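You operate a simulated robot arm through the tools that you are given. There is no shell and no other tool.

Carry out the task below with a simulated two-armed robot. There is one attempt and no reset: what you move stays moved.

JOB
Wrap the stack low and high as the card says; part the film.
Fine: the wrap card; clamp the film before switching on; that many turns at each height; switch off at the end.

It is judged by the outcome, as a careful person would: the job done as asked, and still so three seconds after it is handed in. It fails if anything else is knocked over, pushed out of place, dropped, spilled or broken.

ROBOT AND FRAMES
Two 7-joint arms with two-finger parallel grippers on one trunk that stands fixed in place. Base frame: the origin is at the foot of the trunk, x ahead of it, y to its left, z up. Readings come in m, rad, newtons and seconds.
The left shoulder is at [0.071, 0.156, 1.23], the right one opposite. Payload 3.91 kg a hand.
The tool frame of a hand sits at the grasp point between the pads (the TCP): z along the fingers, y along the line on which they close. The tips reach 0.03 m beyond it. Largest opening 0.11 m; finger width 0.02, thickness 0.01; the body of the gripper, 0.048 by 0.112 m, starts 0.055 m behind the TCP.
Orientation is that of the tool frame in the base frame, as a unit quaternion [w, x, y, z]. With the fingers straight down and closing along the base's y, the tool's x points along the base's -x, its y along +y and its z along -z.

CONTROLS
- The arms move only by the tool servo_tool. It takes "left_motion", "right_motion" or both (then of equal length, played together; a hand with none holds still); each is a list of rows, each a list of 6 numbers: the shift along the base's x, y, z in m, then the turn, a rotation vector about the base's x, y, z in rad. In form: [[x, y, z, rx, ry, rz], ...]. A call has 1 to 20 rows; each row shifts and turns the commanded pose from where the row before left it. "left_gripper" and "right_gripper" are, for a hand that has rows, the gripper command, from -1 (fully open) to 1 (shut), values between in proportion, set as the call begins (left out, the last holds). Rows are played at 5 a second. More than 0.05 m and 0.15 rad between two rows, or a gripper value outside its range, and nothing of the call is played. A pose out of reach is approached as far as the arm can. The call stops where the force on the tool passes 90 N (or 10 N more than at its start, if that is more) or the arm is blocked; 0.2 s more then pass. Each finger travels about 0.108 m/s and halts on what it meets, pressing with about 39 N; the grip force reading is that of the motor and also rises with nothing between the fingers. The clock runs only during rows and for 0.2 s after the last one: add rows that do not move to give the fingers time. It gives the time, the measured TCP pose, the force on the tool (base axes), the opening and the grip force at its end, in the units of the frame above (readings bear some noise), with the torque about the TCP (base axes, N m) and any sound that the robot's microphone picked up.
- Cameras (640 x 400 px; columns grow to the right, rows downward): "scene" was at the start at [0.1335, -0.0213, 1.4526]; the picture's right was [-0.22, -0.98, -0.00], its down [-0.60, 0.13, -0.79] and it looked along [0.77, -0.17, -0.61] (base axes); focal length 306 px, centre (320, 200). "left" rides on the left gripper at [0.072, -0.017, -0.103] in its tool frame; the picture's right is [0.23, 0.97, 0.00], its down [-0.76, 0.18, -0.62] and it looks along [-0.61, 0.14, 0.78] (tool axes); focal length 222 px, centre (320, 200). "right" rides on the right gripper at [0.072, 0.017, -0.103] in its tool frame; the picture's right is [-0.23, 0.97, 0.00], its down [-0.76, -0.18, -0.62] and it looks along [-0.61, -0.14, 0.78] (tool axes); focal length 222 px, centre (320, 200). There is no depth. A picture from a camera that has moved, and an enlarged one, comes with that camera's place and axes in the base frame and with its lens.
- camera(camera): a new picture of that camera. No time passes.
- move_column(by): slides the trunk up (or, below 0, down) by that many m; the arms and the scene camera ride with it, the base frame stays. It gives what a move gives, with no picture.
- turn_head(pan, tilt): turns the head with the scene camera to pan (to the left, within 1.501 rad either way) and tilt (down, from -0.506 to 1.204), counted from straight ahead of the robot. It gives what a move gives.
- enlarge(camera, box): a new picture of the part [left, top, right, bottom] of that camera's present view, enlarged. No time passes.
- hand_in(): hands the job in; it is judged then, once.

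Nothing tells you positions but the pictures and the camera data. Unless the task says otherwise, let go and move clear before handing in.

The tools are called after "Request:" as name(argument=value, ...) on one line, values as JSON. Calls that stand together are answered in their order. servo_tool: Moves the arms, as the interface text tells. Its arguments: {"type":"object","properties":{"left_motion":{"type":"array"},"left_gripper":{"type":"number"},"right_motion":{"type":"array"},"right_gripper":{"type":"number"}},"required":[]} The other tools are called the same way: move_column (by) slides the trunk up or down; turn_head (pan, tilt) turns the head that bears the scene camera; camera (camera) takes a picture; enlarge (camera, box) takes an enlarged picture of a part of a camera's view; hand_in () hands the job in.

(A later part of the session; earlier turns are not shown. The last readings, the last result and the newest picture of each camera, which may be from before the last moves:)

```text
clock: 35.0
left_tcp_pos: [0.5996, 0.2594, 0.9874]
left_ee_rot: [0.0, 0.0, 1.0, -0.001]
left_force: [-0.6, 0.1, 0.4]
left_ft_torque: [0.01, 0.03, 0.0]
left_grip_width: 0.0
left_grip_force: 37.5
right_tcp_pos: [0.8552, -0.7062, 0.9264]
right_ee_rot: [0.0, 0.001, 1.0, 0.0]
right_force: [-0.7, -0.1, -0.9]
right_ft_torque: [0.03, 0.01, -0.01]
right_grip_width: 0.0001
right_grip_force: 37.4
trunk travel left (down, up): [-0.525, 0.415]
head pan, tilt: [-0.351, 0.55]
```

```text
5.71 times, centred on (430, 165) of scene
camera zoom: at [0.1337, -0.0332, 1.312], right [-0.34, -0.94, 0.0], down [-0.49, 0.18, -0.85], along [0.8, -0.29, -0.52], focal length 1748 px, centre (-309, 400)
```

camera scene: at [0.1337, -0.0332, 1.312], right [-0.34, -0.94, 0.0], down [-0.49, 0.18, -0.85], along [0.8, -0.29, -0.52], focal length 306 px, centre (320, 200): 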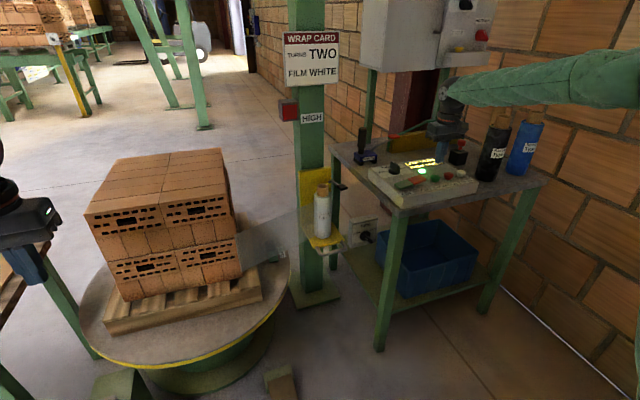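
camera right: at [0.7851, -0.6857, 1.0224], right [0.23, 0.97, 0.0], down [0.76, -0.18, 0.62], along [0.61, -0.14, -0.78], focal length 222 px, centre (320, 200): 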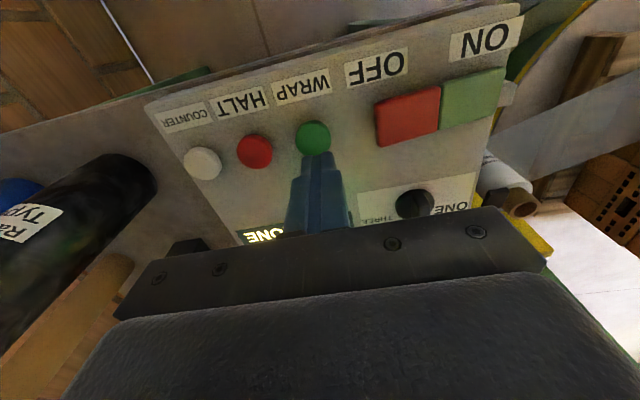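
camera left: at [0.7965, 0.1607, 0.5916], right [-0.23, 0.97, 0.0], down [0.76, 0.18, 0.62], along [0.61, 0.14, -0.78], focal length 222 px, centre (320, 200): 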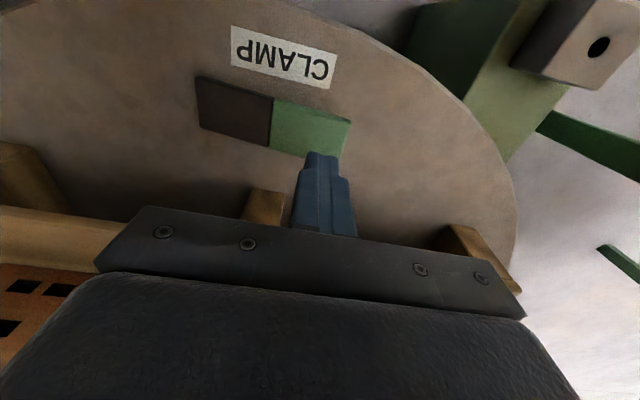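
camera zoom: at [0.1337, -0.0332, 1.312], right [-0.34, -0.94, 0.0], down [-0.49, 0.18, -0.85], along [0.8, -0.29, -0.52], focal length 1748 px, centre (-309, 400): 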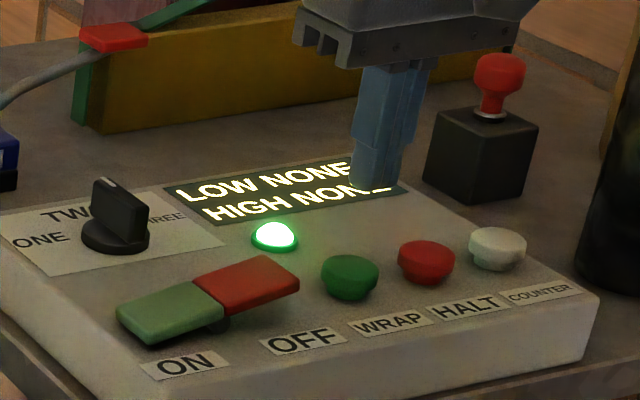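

The table is turning. I'll wait while monitoring.

Request:
servo_tool(right_motion=[[-0.03, 0, 0.02, 0, 0, 0], [-0.03, 0, 0.02, 0, 0, 0], [-0.03, 0, 0, 0, 0, 0], [0, 0, 0, 0, 0, 0], [0, 0, 0, 0, 0, 0], [0, 0, 0, 0, 0, 0], [0, 0, 0, 0, 0, 0], [0, 0, 0, 0, 0, 0]])

Request:
camera(camera="scene")

Request:
enlarge(camera="scene", box=[380, 130, 480, 200])

```text
clock: 36.8
left_tcp_pos: [0.5989, 0.258, 0.9885]
left_ee_rot: [0.0, 0.0, 1.0, 0.0]
left_force: [-0.7, 0.3, 0.0]
left_ft_torque: [0.0, -0.01, 0.01]
left_grip_width: 0.0
left_grip_force: 38.0
right_tcp_pos: [0.7651, -0.7069, 0.9683]
right_ee_rot: [0.0, 0.001, 1.0, -0.001]
right_force: [-0.1, -0.2, 0.1]
right_ft_torque: [-0.01, 0.01, 0.0]
right_grip_width: 0.0
right_grip_force: 38.1
trunk travel left (down, up): [-0.525, 0.415]
head pan, tilt: [-0.351, 0.55]
```

```text
taken
camera scene: at [0.1335, -0.0329, 1.3121], right [-0.34, -0.94, 0.0], down [-0.49, 0.18, -0.85], along [0.8, -0.29, -0.52], focal length 306 px, centre (320, 200)
```

scene: 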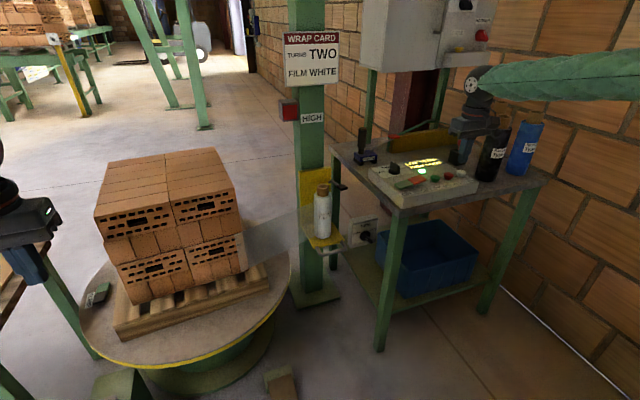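

```text
5.71 times, centred on (430, 165) of scene
camera zoom: at [0.1335, -0.0329, 1.3121], right [-0.34, -0.94, 0.0], down [-0.49, 0.18, -0.85], along [0.8, -0.29, -0.52], focal length 1748 px, centre (-309, 400)
```

zoom: 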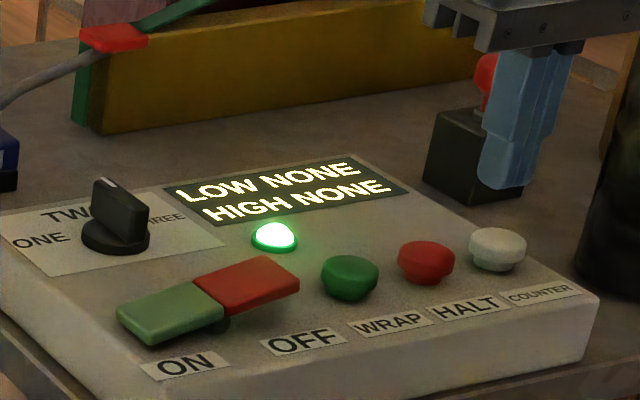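

Request:
servo_tool(right_motion=[[0, 0, 0, 0, 0, 0], [0, 0, 0, 0, 0, 0], [0, 0, 0, 0, 0, 0], [0, 0, 0, 0, 0, 0], [0, 0, 0, 0, 0, 0], [0, 0, 0, 0, 0, 0], [0, 0, 0, 0, 0, 0], [0, 0, 0, 0, 0, 0], [0, 0, 0, 0, 0, 0], [0, 0, 0, 0, 0, 0]])

Request:
camera(camera="scene")

Request:
enlarge(camera="scene", box=[380, 130, 480, 200])

```text
clock: 39.0
left_tcp_pos: [0.599, 0.2587, 0.988]
left_ee_rot: [0.001, 0.0, 1.0, 0.0]
left_force: [0.2, 0.4, 0.4]
left_ft_torque: [0.02, 0.02, -0.03]
left_grip_width: 0.0001
left_grip_force: 37.4
right_tcp_pos: [0.7648, -0.7059, 0.9674]
right_ee_rot: [-0.001, 0.0, 1.0, 0.001]
right_force: [-0.2, 0.8, -0.1]
right_ft_torque: [0.02, 0.04, -0.03]
right_grip_width: 0.0
right_grip_force: 37.2
trunk travel left (down, up): [-0.525, 0.415]
head pan, tilt: [-0.351, 0.55]
```

```text
taken
camera scene: at [0.1334, -0.0329, 1.3121], right [-0.34, -0.94, 0.0], down [-0.49, 0.18, -0.85], along [0.8, -0.29, -0.52], focal length 306 px, centre (320, 200)
```

scene: 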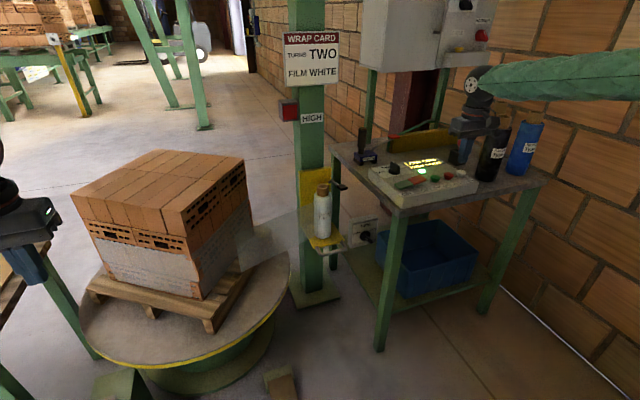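

```text
5.71 times, centred on (430, 165) of scene
camera zoom: at [0.1334, -0.0329, 1.3121], right [-0.34, -0.94, 0.0], down [-0.49, 0.18, -0.85], along [0.8, -0.29, -0.52], focal length 1748 px, centre (-309, 400)
```

zoom: 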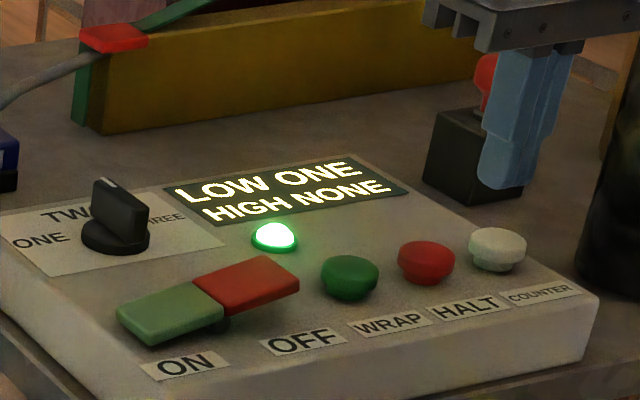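

LOW now reads ONE and the lower film band is visible. I'll keep waiting until it finishes the second turn.

Request:
servo_tool(right_motion=[[0, 0, 0, 0, 0, 0], [0, 0, 0, 0, 0, 0], [0, 0, 0, 0, 0, 0], [0, 0, 0, 0, 0, 0], [0, 0, 0, 0, 0, 0], [0, 0, 0, 0, 0, 0], [0, 0, 0, 0, 0, 0], [0, 0, 0, 0, 0, 0], [0, 0, 0, 0, 0, 0], [0, 0, 0, 0, 0, 0], [0, 0, 0, 0, 0, 0], [0, 0, 0, 0, 0, 0], [0, 0, 0, 0, 0, 0], [0, 0, 0, 0, 0, 0], [0, 0, 0, 0, 0, 0]])

Request:
enlarge(camera="scene", box=[380, 130, 480, 200])

Request:
servo_tool(right_motion=[[0, 0, 0, 0, 0, 0], [0, 0, 0, 0, 0, 0], [0, 0, 0, 0, 0, 0], [0, 0, 0, 0, 0, 0], [0, 0, 0, 0, 0, 0]])

Request:
camera(camera="scene")

Request:
enlarge(camera="scene", box=[380, 130, 480, 200])

```text
clock: 42.2
left_tcp_pos: [0.5995, 0.26, 0.9874]
left_ee_rot: [-0.001, 0.001, 1.0, 0.001]
left_force: [0.3, -1.4, -0.2]
left_ft_torque: [0.0, 0.01, 0.0]
left_grip_width: 0.0
left_grip_force: 37.6
right_tcp_pos: [0.765, -0.705, 0.9667]
right_ee_rot: [0.0, 0.001, 1.0, 0.001]
right_force: [0.2, -0.3, -0.2]
right_ft_torque: [0.01, -0.01, 0.03]
right_grip_width: 0.0
right_grip_force: 37.9
trunk travel left (down, up): [-0.525, 0.415]
head pan, tilt: [-0.351, 0.55]
```

```text
5.71 times, centred on (430, 165) of scene
camera zoom: at [0.1334, -0.0329, 1.3121], right [-0.34, -0.94, 0.0], down [-0.49, 0.18, -0.85], along [0.8, -0.29, -0.52], focal length 1748 px, centre (-309, 400)
```

zoom: 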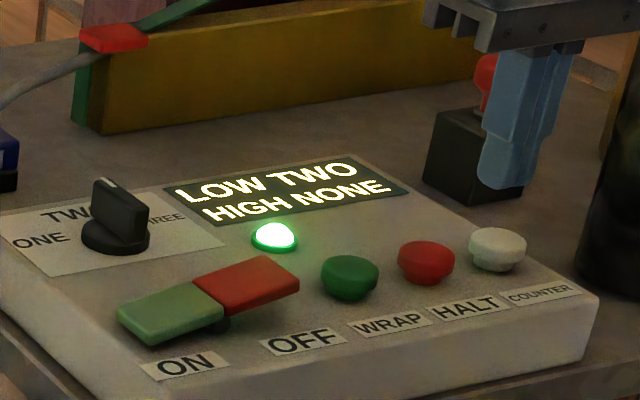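

```text
clock: 43.4
left_tcp_pos: [0.5988, 0.2585, 0.9861]
left_ee_rot: [0.0, -0.001, 1.0, 0.0]
left_force: [0.5, 1.3, -0.2]
left_ft_torque: [0.01, 0.02, 0.01]
left_grip_width: 0.0
left_grip_force: 37.6
right_tcp_pos: [0.7657, -0.7053, 0.9682]
right_ee_rot: [0.0, 0.002, 1.0, 0.0]
right_force: [0.7, -0.7, 0.0]
right_ft_torque: [0.03, -0.02, -0.01]
right_grip_width: 0.0
right_grip_force: 37.9
trunk travel left (down, up): [-0.525, 0.415]
head pan, tilt: [-0.351, 0.55]
```

```text
taken
camera scene: at [0.1334, -0.0329, 1.3121], right [-0.34, -0.94, 0.0], down [-0.49, 0.18, -0.85], along [0.8, -0.29, -0.52], focal length 306 px, centre (320, 200)
```

scene: 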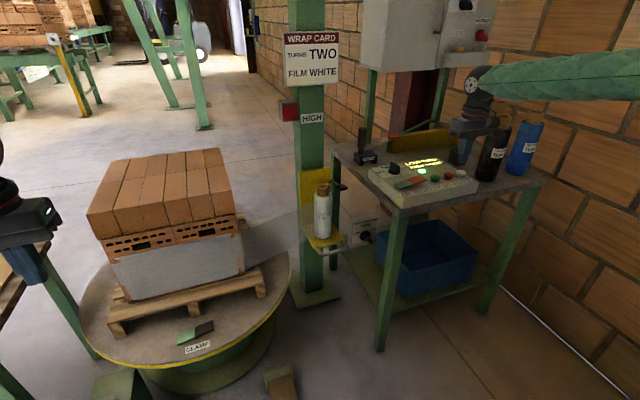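

```text
5.71 times, centred on (430, 165) of scene
camera zoom: at [0.1334, -0.0329, 1.3121], right [-0.34, -0.94, 0.0], down [-0.49, 0.18, -0.85], along [0.8, -0.29, -0.52], focal length 1748 px, centre (-309, 400)
```

zoom: 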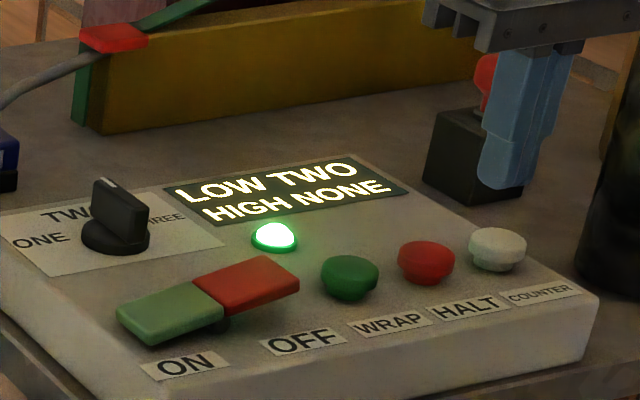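

LOW shows TWO and the table stopped at home with the lower band on. Next is raising the carriage to HIGH, so I'll study the handle closely.

Request:
enlarge(camera="scene", box=[285, 160, 365, 260])

Request:
enlarge(camera="scene", box=[310, 220, 360, 260])

Request:
enlarge(camera="right", box=[440, 80, 640, 220])

Request:
camera(camera="right")

```text
4.00 times, centred on (325, 210) of scene
camera zoom: at [0.1334, -0.0329, 1.3121], right [-0.34, -0.94, 0.0], down [-0.49, 0.18, -0.85], along [0.8, -0.29, -0.52], focal length 1223 px, centre (300, 160)
```

zoom: 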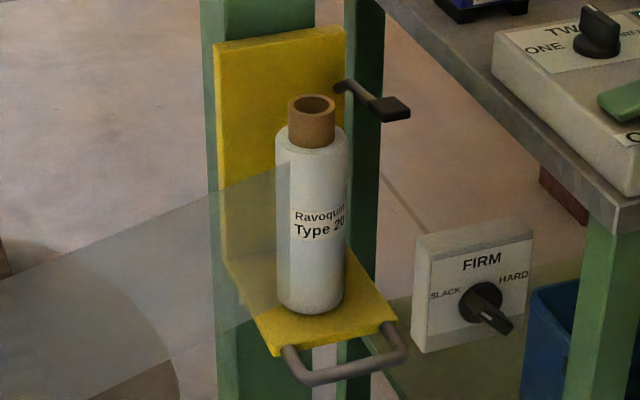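

```text
10.00 times, centred on (335, 240) of scene
camera zoom: at [0.1334, -0.0329, 1.3121], right [-0.34, -0.94, 0.0], down [-0.49, 0.18, -0.85], along [0.8, -0.29, -0.52], focal length 3059 px, centre (170, -200)
```

zoom: 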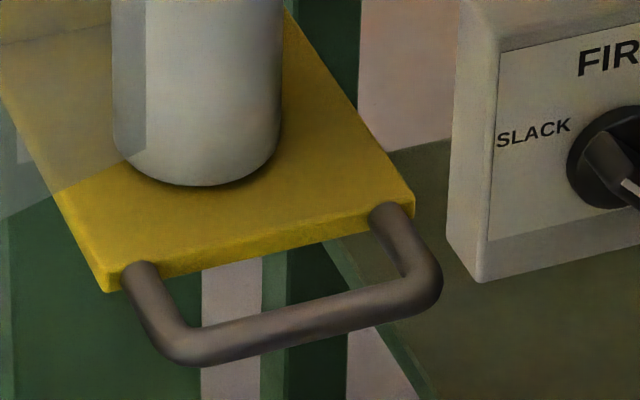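

```text
2.86 times, centred on (540, 150) of right
camera zoom: at [0.6928, -0.6883, 1.0691], right [0.23, 0.97, 0.0], down [0.76, -0.18, 0.62], along [0.61, -0.14, -0.78], focal length 635 px, centre (-309, 343)
```

zoom: 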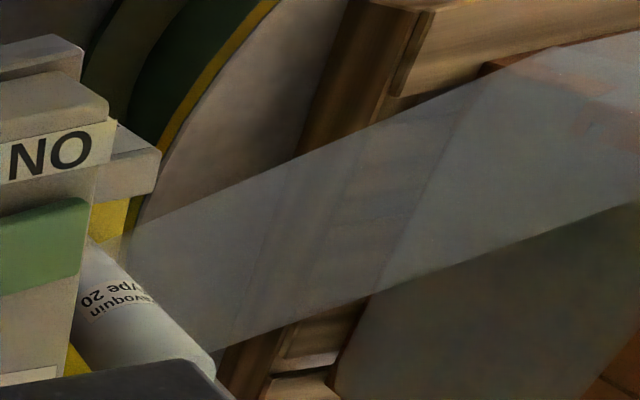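

```text
taken
camera right: at [0.6928, -0.6883, 1.0691], right [0.23, 0.97, 0.0], down [0.76, -0.18, 0.62], along [0.61, -0.14, -0.78], focal length 222 px, centre (320, 200)
```

right: 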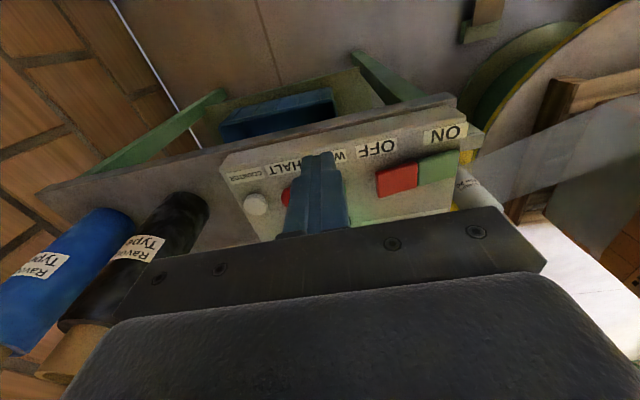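

The handle bar runs along y from about -0.35 to -0.46 at x≈0.997, z≈0.492, with a ~4 cm gap behind it. I'll bring the right hand up and over, turned so the fingers close along x, to grip the bar from above.

Request:
servo_tool(right_motion=[[0, 0, 0.045, 0, 0, 0], [0, 0, 0.04, 0, 0, 0], [0.01, 0.045, 0, 0, 0, -0.131], [0.01, 0.045, 0, 0, 0, -0.131], [0.01, 0.045, 0, 0, 0, -0.131], [0.015, 0.045, 0, 0, 0, -0.131], [0.015, 0.045, 0, 0, 0, -0.131], [0.015, 0.04, 0, 0, 0, -0.131], [0.015, 0.031, 0, 0, 0, -0.131], [0.02, 0, 0, 0, 0, -0.131], [0.02, 0, 0, 0, 0, -0.131], [0.02, 0, 0, 0, 0, -0.131], [0.02, 0, 0, 0, 0, -0.131], [0.02, 0, 0, 0, 0, -0.13], [0, 0, 0, 0, 0, 0]], right_gripper=0.18)

Request:
camera(camera="right")

Request:
camera(camera="scene")

```text
clock: 46.6
left_tcp_pos: [0.5991, 0.2608, 0.9879]
left_ee_rot: [0.0, -0.001, 1.0, 0.0]
left_force: [-1.1, -0.5, 1.0]
left_ft_torque: [-0.02, -0.03, -0.02]
left_grip_width: 0.0
left_grip_force: 37.7
right_tcp_pos: [0.9543, -0.4097, 1.0529]
right_ee_rot: [0.0, 0.708, 0.706, 0.0]
right_force: [0.4, -0.1, 0.2]
right_ft_torque: [0.0, 0.0, 0.03]
right_grip_width: 0.0452
right_grip_force: 0.0
trunk travel left (down, up): [-0.525, 0.415]
head pan, tilt: [-0.351, 0.55]
```

```text
taken
camera right: at [0.9718, -0.3366, 1.1548], right [0.97, -0.23, 0.0], down [-0.18, -0.76, 0.62], along [-0.14, -0.61, -0.78], focal length 222 px, centre (320, 200)
```

right: 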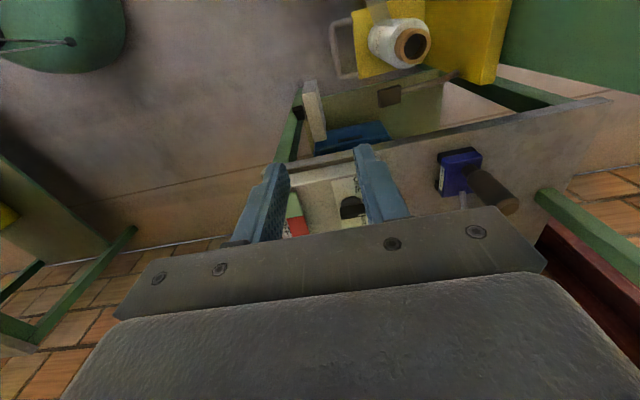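

```text
taken
camera scene: at [0.1328, -0.0328, 1.3123], right [-0.34, -0.94, 0.0], down [-0.49, 0.18, -0.85], along [0.8, -0.29, -0.52], focal length 306 px, centre (320, 200)
```

scene: 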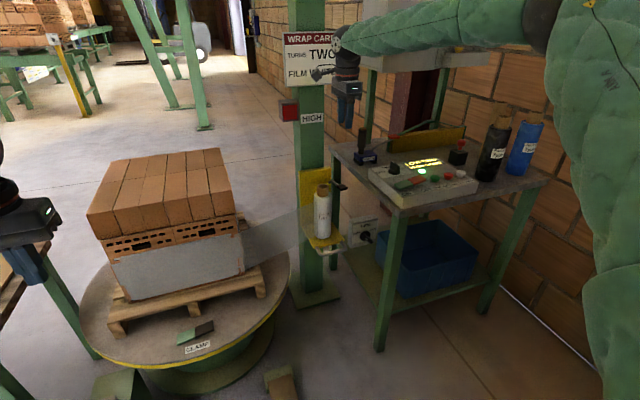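

Request:
enlarge(camera="right", box=[300, 0, 460, 110])

```text
3.64 times, centred on (380, 55) of right
camera zoom: at [0.9718, -0.3366, 1.1548], right [0.97, -0.23, 0.0], down [-0.18, -0.76, 0.62], along [-0.14, -0.61, -0.78], focal length 808 px, centre (102, 727)
```

zoom: 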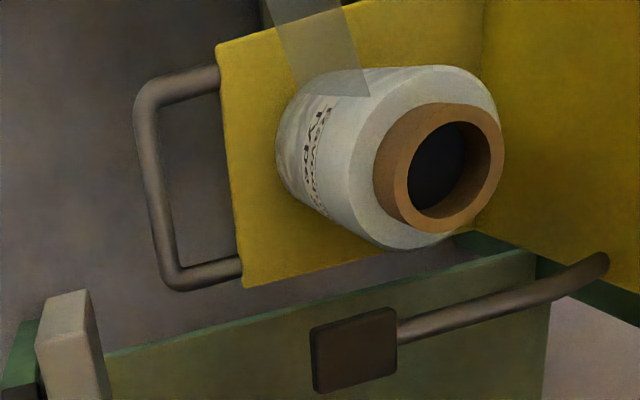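

The right camera gives a clear view: bar at x≈0.998, y from -0.353 to -0.457; the cutter-like lever sits at the right of the roll. I'll tilt the hand back slightly to keep the wrist clear of that lever, grip the bar's left part (y≈-0.378), and descend part way first.

Request:
servo_tool(right_motion=[[0, 0.011, 0, 0, -0.117, 0], [0, 0.011, 0, 0, -0.117, 0], [0, 0.01, 0, 0, -0.116, 0], [0.004, 0, -0.045, 0, 0, 0], [0.004, 0, -0.045, 0, 0, 0], [0.004, 0, -0.045, 0, 0, 0], [0.004, 0, -0.045, 0, 0, 0], [0.004, 0, -0.045, 0, 0, 0], [0.004, 0, -0.045, 0, 0, 0], [0.004, 0, -0.045, 0, 0, 0], [0.004, 0, -0.045, 0, 0, 0], [0.004, 0, -0.045, 0, 0, 0], [0, 0, 0, 0, 0, 0]])

Request:
camera(camera="right")

Request:
camera(camera="scene")

Request:
enlarge(camera="scene", box=[280, 130, 400, 270])

```text
clock: 49.4
left_tcp_pos: [0.6003, 0.258, 0.9872]
left_ee_rot: [0.0, 0.001, 1.0, 0.0]
left_force: [0.7, -0.5, 0.0]
left_ft_torque: [0.02, 0.01, 0.02]
left_grip_width: 0.0
left_grip_force: 37.4
right_tcp_pos: [0.9164, -0.4042, 0.7117]
right_ee_rot: [0.123, 0.697, 0.695, 0.123]
right_force: [-0.2, -1.2, 0.3]
right_ft_torque: [-0.03, -0.01, 0.0]
right_grip_width: 0.0448
right_grip_force: 0.1
right hand out of reach, approached as far as the arm can: row 9, 10, 11, 12
trunk travel left (down, up): [-0.525, 0.415]
head pan, tilt: [-0.351, 0.55]
```

```text
taken
camera right: at [0.8961, -0.3318, 0.813], right [0.91, -0.23, 0.33], down [-0.38, -0.76, 0.52], along [0.13, -0.61, -0.78], focal length 222 px, centre (320, 200)
```

right: 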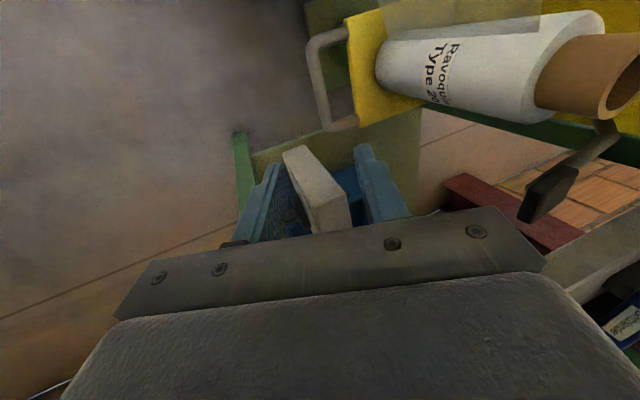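

```text
taken
camera scene: at [0.1336, -0.0326, 1.3121], right [-0.34, -0.94, 0.0], down [-0.49, 0.18, -0.85], along [0.8, -0.29, -0.52], focal length 306 px, centre (320, 200)
```

scene: 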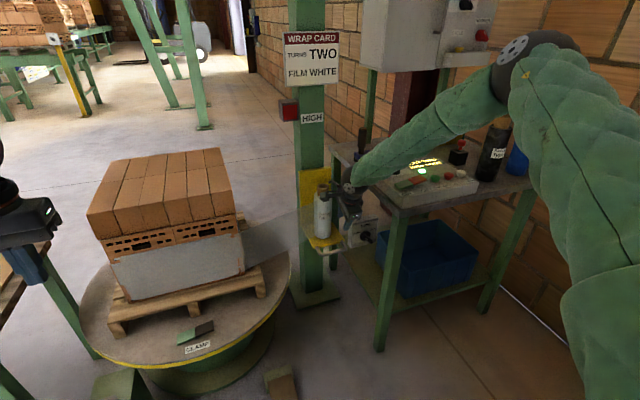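

```text
2.86 times, centred on (340, 200) of scene
camera zoom: at [0.1336, -0.0326, 1.3121], right [-0.34, -0.94, 0.0], down [-0.49, 0.18, -0.85], along [0.8, -0.29, -0.52], focal length 874 px, centre (263, 200)
```

zoom: 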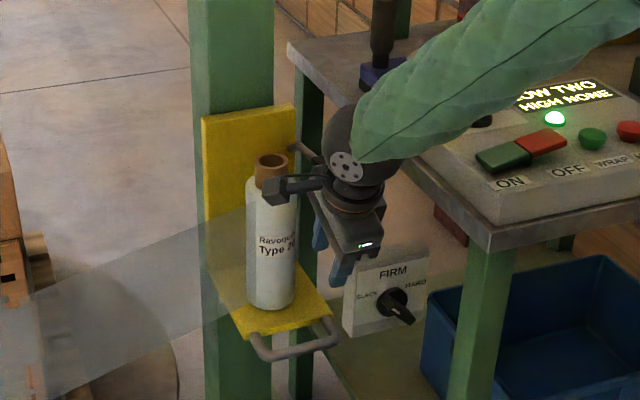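

The arm couldn't reach lower in that configuration, and it stopped near (0.916,-0.404,0.712). I'll lift and pull the hand back, then lower the trunk and approach the handle with the fingers pointing forward instead.

Request:
servo_tool(right_motion=[[-0.02, 0, 0.04, 0, 0, 0], [-0.02, 0, 0.04, 0, 0, 0], [-0.02, 0, 0.04, 0, 0, 0], [-0.02, 0, 0.04, 0, 0, 0], [-0.03, 0, 0.04, 0, 0, 0], [-0.03, 0, 0.04, 0, 0, 0], [-0.04, 0, 0.02, 0, 0, 0], [-0.04, 0, 0.02, 0, 0, 0], [0, 0, 0, 0, 0, 0]])

Request:
camera(camera="scene")

```text
clock: 51.4
left_tcp_pos: [0.6001, 0.259, 0.9864]
left_ee_rot: [0.0, 0.0, 1.0, 0.0]
left_force: [-0.7, 0.1, 0.0]
left_ft_torque: [0.01, -0.01, -0.01]
left_grip_width: 0.0
left_grip_force: 37.6
right_tcp_pos: [0.6951, -0.4025, 0.9935]
right_ee_rot: [0.123, 0.697, 0.695, 0.123]
right_force: [-0.6, 0.0, -0.2]
right_ft_torque: [0.02, 0.02, -0.01]
right_grip_width: 0.0452
right_grip_force: 0.0
trunk travel left (down, up): [-0.525, 0.415]
head pan, tilt: [-0.351, 0.55]
```

```text
taken
camera scene: at [0.1347, -0.0327, 1.3119], right [-0.34, -0.94, 0.0], down [-0.49, 0.18, -0.85], along [0.8, -0.29, -0.52], focal length 306 px, centre (320, 200)
```

scene: 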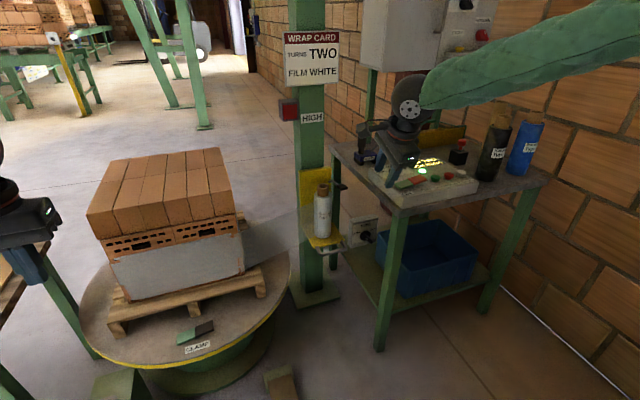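

Request:
servo_tool(right_motion=[[0.01, 0, 0, 0, -0.136, 0], [0.01, 0, 0, 0, -0.136, 0], [0.01, 0, 0, 0, -0.136, 0], [0.01, 0, 0, 0, -0.136, 0], [0.01, 0, 0, 0, -0.136, 0], [0.01, 0, 0, 0, -0.136, 0], [0.01, 0, 0, 0, -0.136, 0], [0.01, 0, 0, 0, -0.136, 0], [0.01, 0, 0, 0, -0.132, 0], [0, 0, 0, 0, 0, 0]])

Request:
camera(camera="scene")

Request:
camera(camera="right")

```text
clock: 53.6
left_tcp_pos: [0.5984, 0.2582, 0.9881]
left_ee_rot: [0.0, 0.0, 1.0, 0.0]
left_force: [-0.5, 0.1, -0.6]
left_ft_torque: [0.01, -0.02, -0.01]
left_grip_width: 0.0
left_grip_force: 37.7
right_tcp_pos: [0.7469, -0.4653, 1.0949]
right_ee_rot: [0.478, 0.517, 0.529, 0.474]
right_force: [-1.2, 0.0, -0.4]
right_ft_torque: [-0.02, -0.02, -0.02]
right_grip_width: 0.0451
right_grip_force: 0.0
right hand out of reach, approached as far as the arm can: row 7, 8, 9
trunk travel left (down, up): [-0.525, 0.415]
head pan, tilt: [-0.351, 0.55]
```

```text
taken
camera scene: at [0.133, -0.0333, 1.3121], right [-0.34, -0.94, 0.0], down [-0.49, 0.18, -0.85], along [0.8, -0.29, -0.52], focal length 306 px, centre (320, 200)
```

scene: 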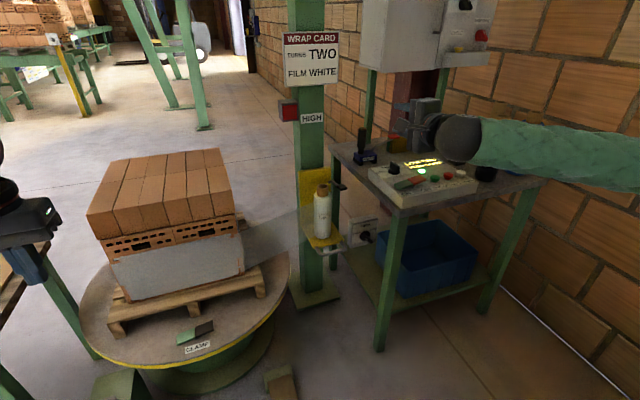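

```text
taken
camera right: at [0.6448, -0.3934, 1.1191], right [0.09, -0.21, 0.97], down [-0.63, -0.77, -0.11], along [0.77, -0.6, -0.21], focal length 222 px, centre (320, 200)
```

right: 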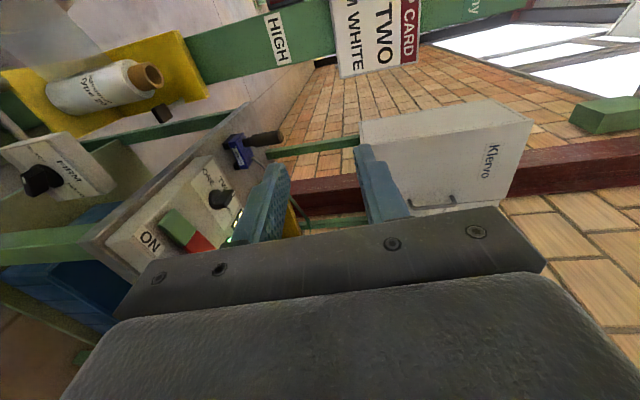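

Pointing forward with this roll is at the wrist's limit. I'll roll the hand back to its natural roll (camera underneath) and test the forward-pointing pose in free space.

Request:
servo_tool(right_motion=[[0, 0.005, -0.01, -0.14, 0, 0], [0, 0.005, -0.01, -0.14, 0, 0], [0, 0.005, -0.01, -0.14, 0, 0], [0, 0.005, -0.01, -0.14, 0, 0], [0, 0.005, -0.01, -0.14, 0, 0], [0, 0.005, -0.01, -0.14, 0, 0], [0, 0.005, -0.01, -0.14, 0, 0], [0, 0.005, -0.01, -0.14, 0, 0], [0, 0.005, -0.01, -0.14, 0, 0], [0, 0.005, 0, -0.14, 0, 0], [0, 0.005, 0, -0.14, 0, 0], [0, 0, 0, 0, 0, 0]])

Request:
camera(camera="scene")

```text
clock: 56.2
left_tcp_pos: [0.5992, 0.2574, 0.9879]
left_ee_rot: [0.0, 0.0, 1.0, 0.0]
left_force: [-0.3, -0.1, -1.1]
left_ft_torque: [0.0, 0.03, 0.03]
left_grip_width: 0.0
left_grip_force: 37.2
right_tcp_pos: [0.7467, -0.4104, 1.0051]
right_ee_rot: [0.703, 0.039, 0.71, -0.028]
right_force: [1.3, 0.8, -0.5]
right_ft_torque: [0.04, 0.0, -0.02]
right_grip_width: 0.045
right_grip_force: 0.1
trunk travel left (down, up): [-0.525, 0.415]
head pan, tilt: [-0.351, 0.55]
```

```text
taken
camera scene: at [0.1332, -0.0331, 1.3122], right [-0.34, -0.94, 0.0], down [-0.49, 0.18, -0.85], along [0.8, -0.29, -0.52], focal length 306 px, centre (320, 200)
```

scene: 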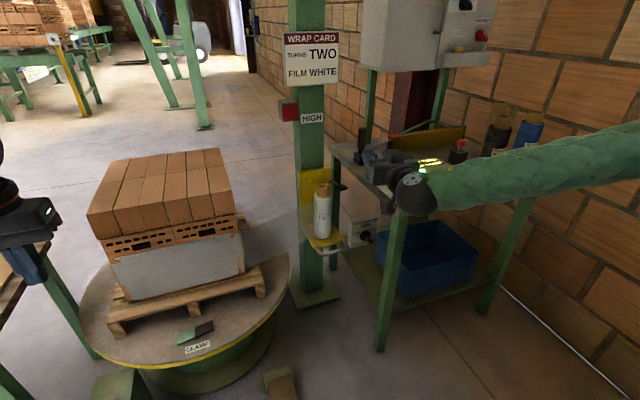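

The natural roll reaches a forward-pointing pose fine at (0.747,-0.410,1.005). I'll straighten the small yaw error, close the fingers to use them as a hook, then lower the trunk 0.35 m.

Request:
servo_tool(right_motion=[[-0.02, 0.005, 0, -0.015, -0.01, 0.095], [0, 0, 0, 0, 0, 0]], right_gripper=1)

Request:
move_column(by=-0.35)

Request:
camera(camera="scene")

Request:
camera(camera="right")

```text
clock: 56.8
left_tcp_pos: [0.5997, 0.2595, 0.9874]
left_ee_rot: [-0.001, 0.0, 1.0, -0.001]
left_force: [0.0, -0.6, -0.7]
left_ft_torque: [-0.01, 0.02, -0.01]
left_grip_width: 0.0001
left_grip_force: 37.9
right_tcp_pos: [0.7275, -0.4044, 1.0052]
right_ee_rot: [0.707, -0.001, 0.707, 0.001]
right_force: [0.2, 0.5, 0.0]
right_ft_torque: [0.03, -0.03, 0.01]
right_grip_width: 0.0
right_grip_force: 37.6
trunk travel left (down, up): [-0.525, 0.415]
head pan, tilt: [-0.351, 0.55]
```

```text
clock: 60.2
left_tcp_pos: [0.599, 0.2594, 0.6378]
left_ee_rot: [0.0, 0.0, 1.0, 0.001]
left_force: [-0.1, -0.6, -0.3]
left_ft_torque: [-0.03, 0.01, 0.02]
left_grip_width: 0.0
left_grip_force: 38.0
right_tcp_pos: [0.727, -0.4051, 0.6548]
right_ee_rot: [0.707, -0.001, 0.707, 0.001]
right_force: [0.7, 0.3, 0.0]
right_ft_torque: [0.0, -0.02, -0.01]
right_grip_width: 0.0003
right_grip_force: 37.4
trunk travel left (down, up): [-0.175, 0.765]
head pan, tilt: [-0.351, 0.55]
```

```text
taken
camera scene: at [0.1331, -0.0328, 0.9622], right [-0.34, -0.94, 0.0], down [-0.49, 0.18, -0.85], along [0.8, -0.29, -0.52], focal length 306 px, centre (320, 200)
```

scene: 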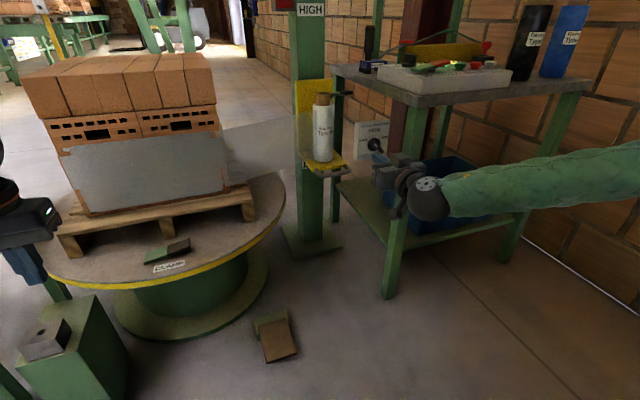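

```text
taken
camera right: at [0.6231, -0.388, 0.581], right [0.0, 0.97, 0.23], down [-0.62, -0.18, 0.76], along [0.78, -0.14, 0.61], focal length 222 px, centre (320, 200)
```

right: 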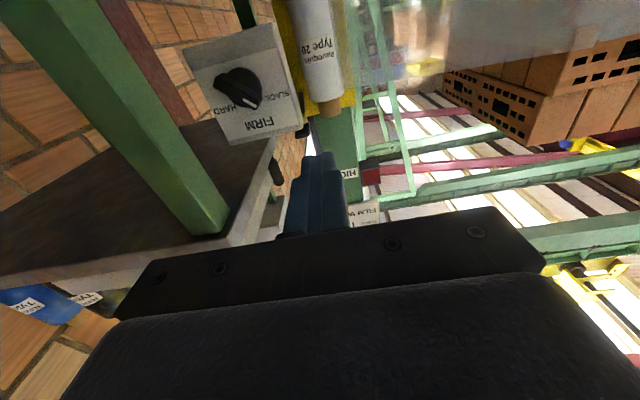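

Request:
enlarge(camera="scene", box=[290, 130, 440, 230])

Request:
enlarge(camera="scene", box=[290, 70, 360, 190])

```text
4.00 times, centred on (365, 180) of scene
camera zoom: at [0.1331, -0.0328, 0.9622], right [-0.34, -0.94, 0.0], down [-0.49, 0.18, -0.85], along [0.8, -0.29, -0.52], focal length 1223 px, centre (140, 280)
```

zoom: 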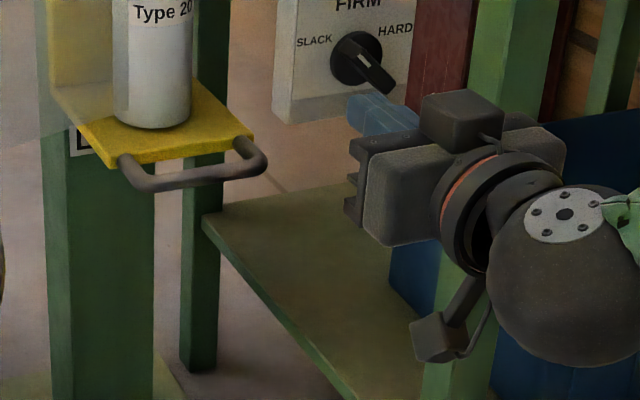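

```text
3.33 times, centred on (325, 130) of scene
camera zoom: at [0.1331, -0.0328, 0.9622], right [-0.34, -0.94, 0.0], down [-0.49, 0.18, -0.85], along [0.8, -0.29, -0.52], focal length 1020 px, centre (303, 433)
```

zoom: 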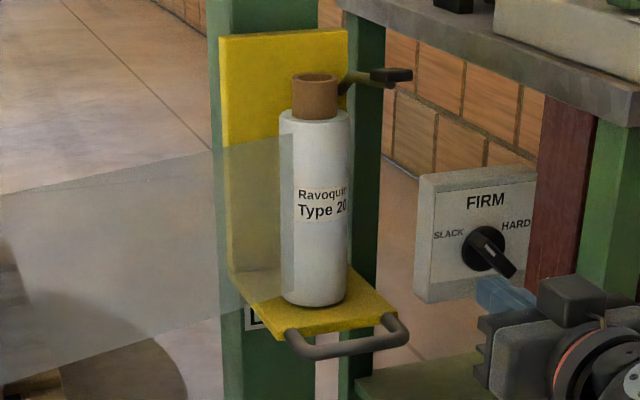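

The FIRM box spans y≈-0.55 to -0.45, so I'll hook the bar near its left part at y≈-0.372 to keep clear. First lower the closed fingers to z≈0.455 and verify before going under the bar.

Request:
servo_tool(right_motion=[[0, 0.011, -0.04, 0, 0, 0], [0, 0.011, -0.04, 0, 0, 0], [0, 0.011, -0.04, 0, 0, 0], [0, 0, -0.04, 0, 0, 0], [0, 0, -0.04, 0, 0, 0], [0.04, 0, 0, 0, 0, 0], [0.04, 0, 0, 0, 0, 0], [0.04, 0, 0, 0, 0, 0], [0.03, 0, 0, 0, 0, 0], [0, 0, 0, 0, 0, 0]])

Request:
camera(camera="scene")

Request:
enlarge(camera="scene", box=[290, 130, 440, 230])

Request:
camera(camera="right")

```text
clock: 62.4
left_tcp_pos: [0.5999, 0.2591, 0.6367]
left_ee_rot: [0.0, 0.0, 1.0, 0.0]
left_force: [0.2, -0.3, -0.1]
left_ft_torque: [0.01, 0.0, -0.02]
left_grip_width: 0.0
left_grip_force: 37.9
right_tcp_pos: [0.8768, -0.3712, 0.4541]
right_ee_rot: [0.707, 0.0, 0.707, 0.0]
right_force: [-0.3, 0.3, 0.6]
right_ft_torque: [0.0, 0.0, -0.04]
right_grip_width: 0.0
right_grip_force: 37.7
trunk travel left (down, up): [-0.175, 0.765]
head pan, tilt: [-0.351, 0.55]
```

```text
taken
camera scene: at [0.1334, -0.0326, 0.9621], right [-0.34, -0.94, 0.0], down [-0.49, 0.18, -0.85], along [0.8, -0.29, -0.52], focal length 306 px, centre (320, 200)
```

scene: 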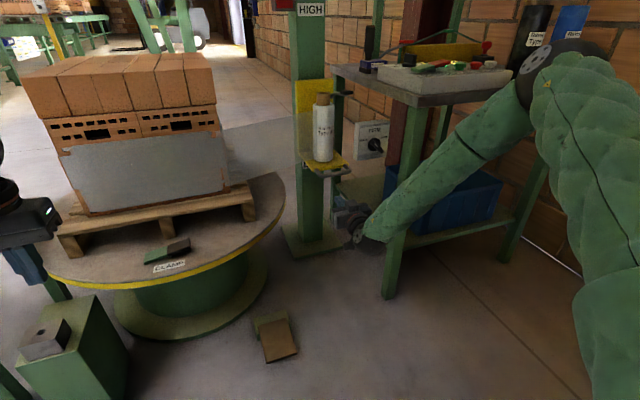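

```text
4.00 times, centred on (365, 180) of scene
camera zoom: at [0.1334, -0.0326, 0.9621], right [-0.34, -0.94, 0.0], down [-0.49, 0.18, -0.85], along [0.8, -0.29, -0.52], focal length 1223 px, centre (140, 280)
```

zoom: 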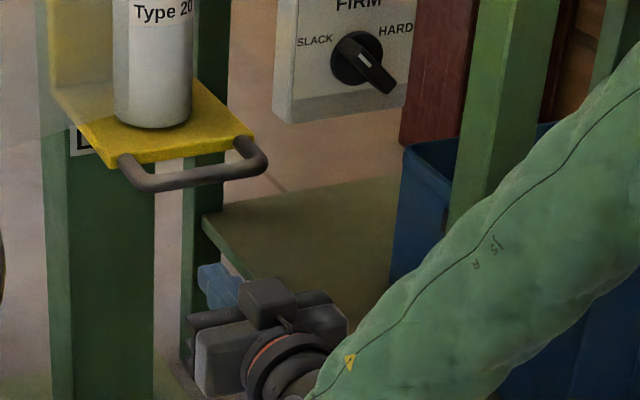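

```text
taken
camera right: at [0.7727, -0.3542, 0.3808], right [0.0, 0.97, 0.23], down [-0.62, -0.18, 0.76], along [0.78, -0.14, 0.61], focal length 222 px, centre (320, 200)
```

right: 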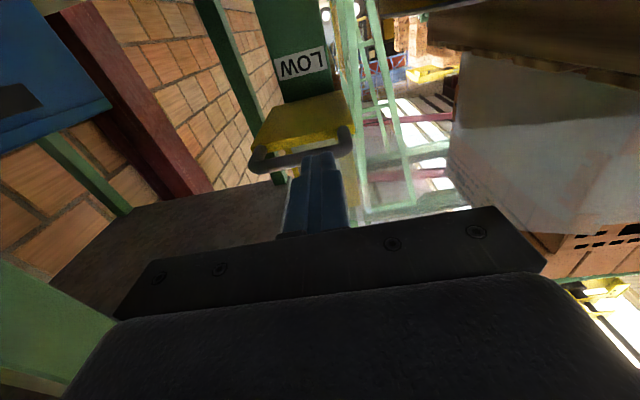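

Request:
enlarge(camera="right", box=[230, 70, 390, 200])

```text
3.08 times, centred on (310, 135) of right
camera zoom: at [0.7727, -0.3542, 0.3808], right [0.0, 0.97, 0.23], down [-0.62, -0.18, 0.76], along [0.78, -0.14, 0.61], focal length 684 px, centre (351, 400)
```

zoom: 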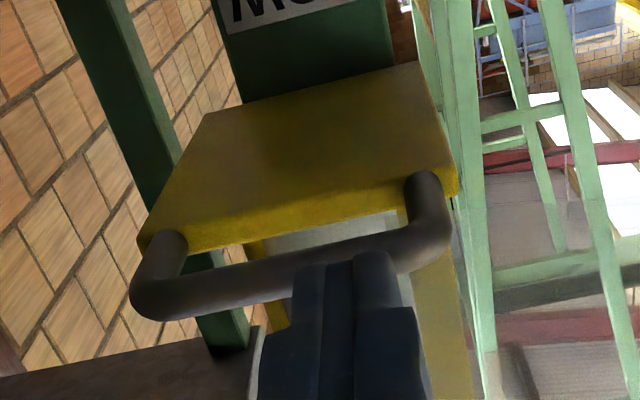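

The fingers are under and aligned with the bar (bar z≈0.492). I'll slide forward beneath it, then start lifting carefully.

Request:
servo_tool(right_motion=[[0.04, 0, 0, 0, 0, 0], [0.04, 0, 0, 0, 0, 0], [0.033, 0, 0, 0, 0, 0], [0, 0, 0, 0, 0, 0]])

Request:
camera(camera="scene")

Request:
enlarge(camera="scene", box=[290, 100, 440, 230])

Request:
camera(camera="right")

```text
clock: 63.2
left_tcp_pos: [0.5981, 0.2596, 0.6382]
left_ee_rot: [0.0, 0.0, 1.0, 0.0]
left_force: [-0.6, -0.1, -0.7]
left_ft_torque: [-0.02, 0.03, 0.03]
left_grip_width: 0.0
left_grip_force: 38.0
right_tcp_pos: [0.9585, -0.3822, 0.4801]
right_ee_rot: [0.7, -0.003, 0.714, 0.004]
right_force: [-56.4, -5.1, 12.3]
right_ft_torque: [0.35, -1.06, 0.12]
right_grip_width: 0.0001
right_grip_force: 37.7
right hand out of reach, approached as far as the arm can: row 1, 2, 3
trunk travel left (down, up): [-0.175, 0.765]
head pan, tilt: [-0.351, 0.55]
stopped in row 4 (right hand): the force on the tool passed its limit at 106 N (the readings are from after the stop); the commanded pose is now the measured one
```

```text
taken
camera scene: at [0.132, -0.0327, 0.9624], right [-0.34, -0.94, 0.0], down [-0.49, 0.18, -0.85], along [0.8, -0.29, -0.52], focal length 306 px, centre (320, 200)
```

scene: 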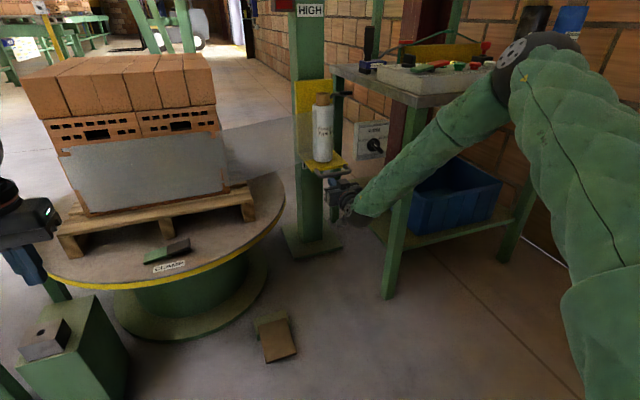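

```text
3.08 times, centred on (365, 165) of scene
camera zoom: at [0.132, -0.0327, 0.9624], right [-0.34, -0.94, 0.0], down [-0.49, 0.18, -0.85], along [0.8, -0.29, -0.52], focal length 941 px, centre (182, 308)
```

zoom: 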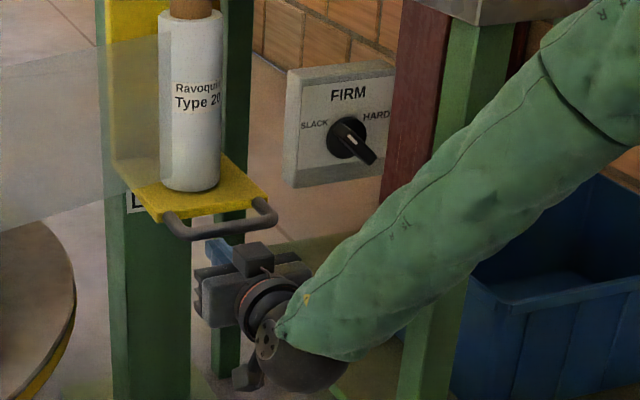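

```text
taken
camera right: at [0.8535, -0.365, 0.4078], right [0.0, 0.97, 0.23], down [-0.61, -0.18, 0.77], along [0.79, -0.14, 0.59], focal length 222 px, centre (320, 200)
```

right: 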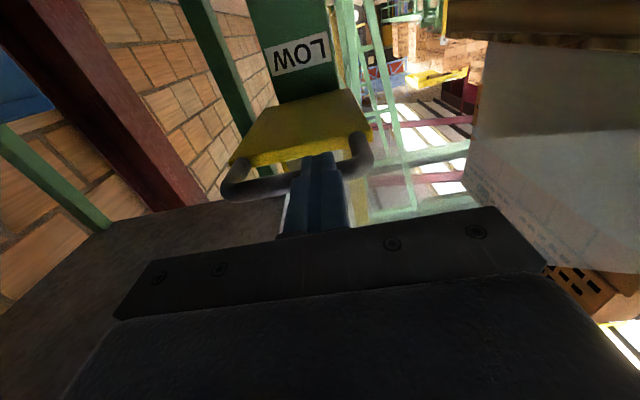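

The forward-horizontal pose ran out of reach, drifted up and nudged the bar's front, then stopped. The carriage looks unharmed; I'll back off, go up to free space, and switch to gripping from above now that the trunk is lower.

Request:
servo_tool(right_motion=[[-0.03, 0, 0, 0, 0, 0], [-0.045, 0, 0, 0, 0, 0], [-0.045, 0, 0, 0, 0, 0], [-0.045, 0, 0.015, 0, 0, 0], [-0.045, 0, 0.02, 0, 0, 0], [-0.02, 0, 0.045, 0, 0, 0], [-0.02, 0, 0.045, 0, 0, 0], [0, 0, 0.045, 0, 0, 0], [0, 0, 0.045, 0, 0, 0], [0, 0, 0, 0, 0, 0]])

Request:
camera(camera="scene")

Request:
enlarge(camera="scene", box=[290, 70, 360, 190])

```text
clock: 65.4
left_tcp_pos: [0.5994, 0.2579, 0.6382]
left_ee_rot: [-0.001, -0.001, 1.0, 0.0]
left_force: [0.5, -0.1, -0.9]
left_ft_torque: [0.03, -0.01, 0.04]
left_grip_width: 0.0
left_grip_force: 37.5
right_tcp_pos: [0.7109, -0.3805, 0.6934]
right_ee_rot: [0.702, -0.002, 0.712, 0.002]
right_force: [-0.5, 0.2, 0.1]
right_ft_torque: [0.01, 0.01, 0.01]
right_grip_width: 0.0
right_grip_force: 37.4
trunk travel left (down, up): [-0.175, 0.765]
head pan, tilt: [-0.351, 0.55]
```

```text
taken
camera scene: at [0.133, -0.0328, 0.9621], right [-0.34, -0.94, 0.0], down [-0.49, 0.18, -0.85], along [0.8, -0.29, -0.52], focal length 306 px, centre (320, 200)
```

scene: 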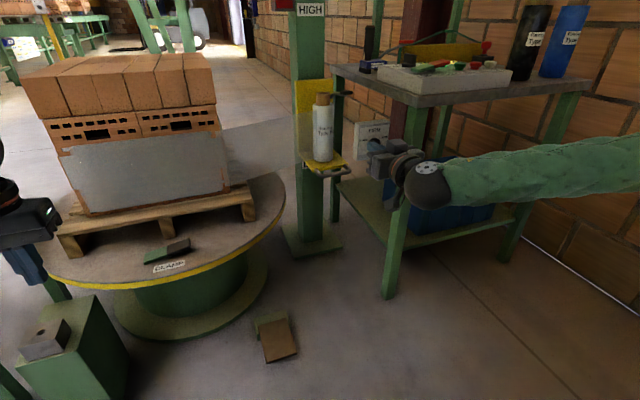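

```text
3.33 times, centred on (325, 130) of scene
camera zoom: at [0.133, -0.0328, 0.9621], right [-0.34, -0.94, 0.0], down [-0.49, 0.18, -0.85], along [0.8, -0.29, -0.52], focal length 1020 px, centre (303, 433)
```

zoom: 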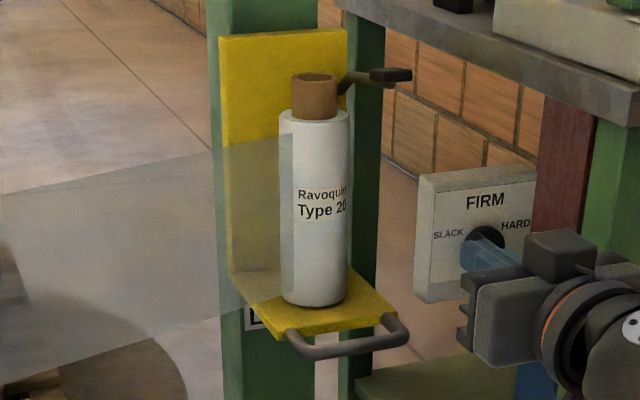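

The carriage is unchanged. I'll re-orient in free space: tilt the fingers mostly down, then roll so they close across the bar.

Request:
servo_tool(right_motion=[[0, 0, 0.01, 0, 0.136, 0], [0, 0, 0.01, 0, 0.136, 0], [0, 0, 0.01, 0, 0.136, 0], [0, 0, 0.01, 0, 0.136, 0], [0, 0, 0.01, 0, 0.136, 0], [0, 0, 0.01, 0, 0.136, 0], [0, 0, 0, 0, 0.136, 0], [0, 0, 0, 0, 0.136, 0], [0, 0, 0, 0, 0.132, 0], [0, 0, 0, 0, 0, 0]], right_gripper=0.18)

Request:
servo_tool(right_motion=[[0.01, 0, 0, 0.049, 0, -0.134], [0.01, 0, 0, 0.049, 0, -0.134], [0.01, 0, 0, 0.049, 0, -0.134], [0.01, 0, 0, 0.049, 0, -0.134], [0.01, 0, 0, 0.049, 0, -0.134], [0.01, 0, 0, 0.049, 0, -0.134], [0.01, 0, 0, 0.049, 0, -0.134], [0.01, 0, 0, 0.049, 0, -0.134], [0.01, 0, 0, 0.049, 0, -0.134], [0.01, 0, 0, 0.049, 0, -0.134], [0.01, 0, 0, 0.049, 0, -0.134], [0, 0, 0, 0, 0, 0]])

Request:
camera(camera="scene")

Request:
camera(camera="right")

```text
clock: 67.6
left_tcp_pos: [0.5983, 0.2592, 0.6384]
left_ee_rot: [-0.001, -0.001, 1.0, 0.0]
left_force: [-0.2, 0.5, 0.1]
left_ft_torque: [0.0, 0.01, 0.02]
left_grip_width: 0.0
left_grip_force: 37.8
right_tcp_pos: [0.7111, -0.3794, 0.7534]
right_ee_rot: [0.167, -0.001, 0.986, 0.004]
right_force: [0.0, -0.4, -0.4]
right_ft_torque: [0.04, 0.0, 0.0]
right_grip_width: 0.0453
right_grip_force: 0.0
trunk travel left (down, up): [-0.175, 0.765]
head pan, tilt: [-0.351, 0.55]
```

```text
clock: 70.2
left_tcp_pos: [0.6002, 0.2585, 0.6375]
left_ee_rot: [-0.001, 0.0, 1.0, 0.0]
left_force: [0.5, 0.5, 1.1]
left_ft_torque: [0.01, 0.0, 0.04]
left_grip_width: 0.0
left_grip_force: 37.6
right_tcp_pos: [0.8207, -0.3803, 0.753]
right_ee_rot: [0.121, 0.695, 0.696, 0.131]
right_force: [0.1, -0.2, 0.5]
right_ft_torque: [0.02, -0.03, -0.01]
right_grip_width: 0.0452
right_grip_force: 0.0
trunk travel left (down, up): [-0.175, 0.765]
head pan, tilt: [-0.351, 0.55]
```

```text
taken
camera scene: at [0.1333, -0.0328, 0.9621], right [-0.34, -0.94, 0.0], down [-0.49, 0.18, -0.85], along [0.8, -0.29, -0.52], focal length 306 px, centre (320, 200)
```

scene: 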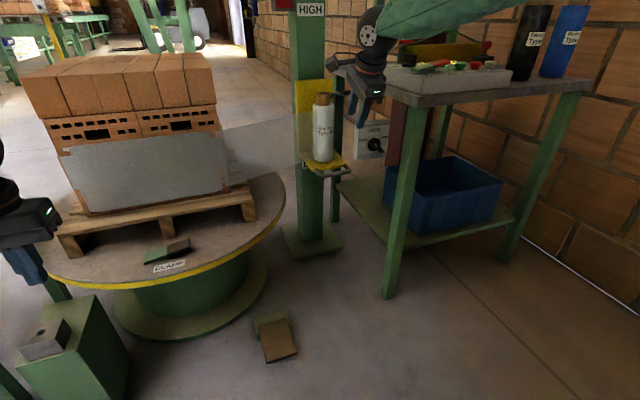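

```text
taken
camera right: at [0.8001, -0.3095, 0.8555], right [0.91, -0.23, 0.34], down [-0.38, -0.77, 0.51], along [0.14, -0.6, -0.79], focal length 222 px, centre (320, 200)
```

right: 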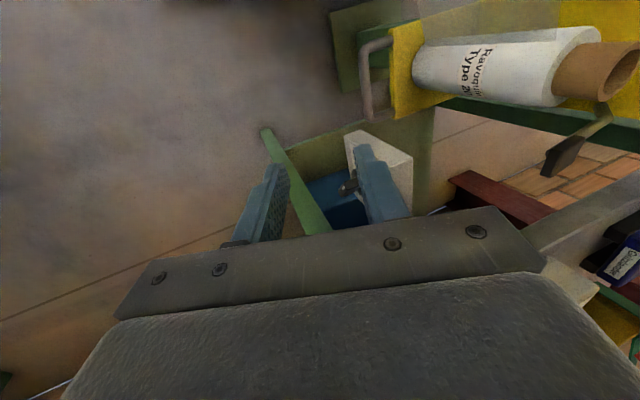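

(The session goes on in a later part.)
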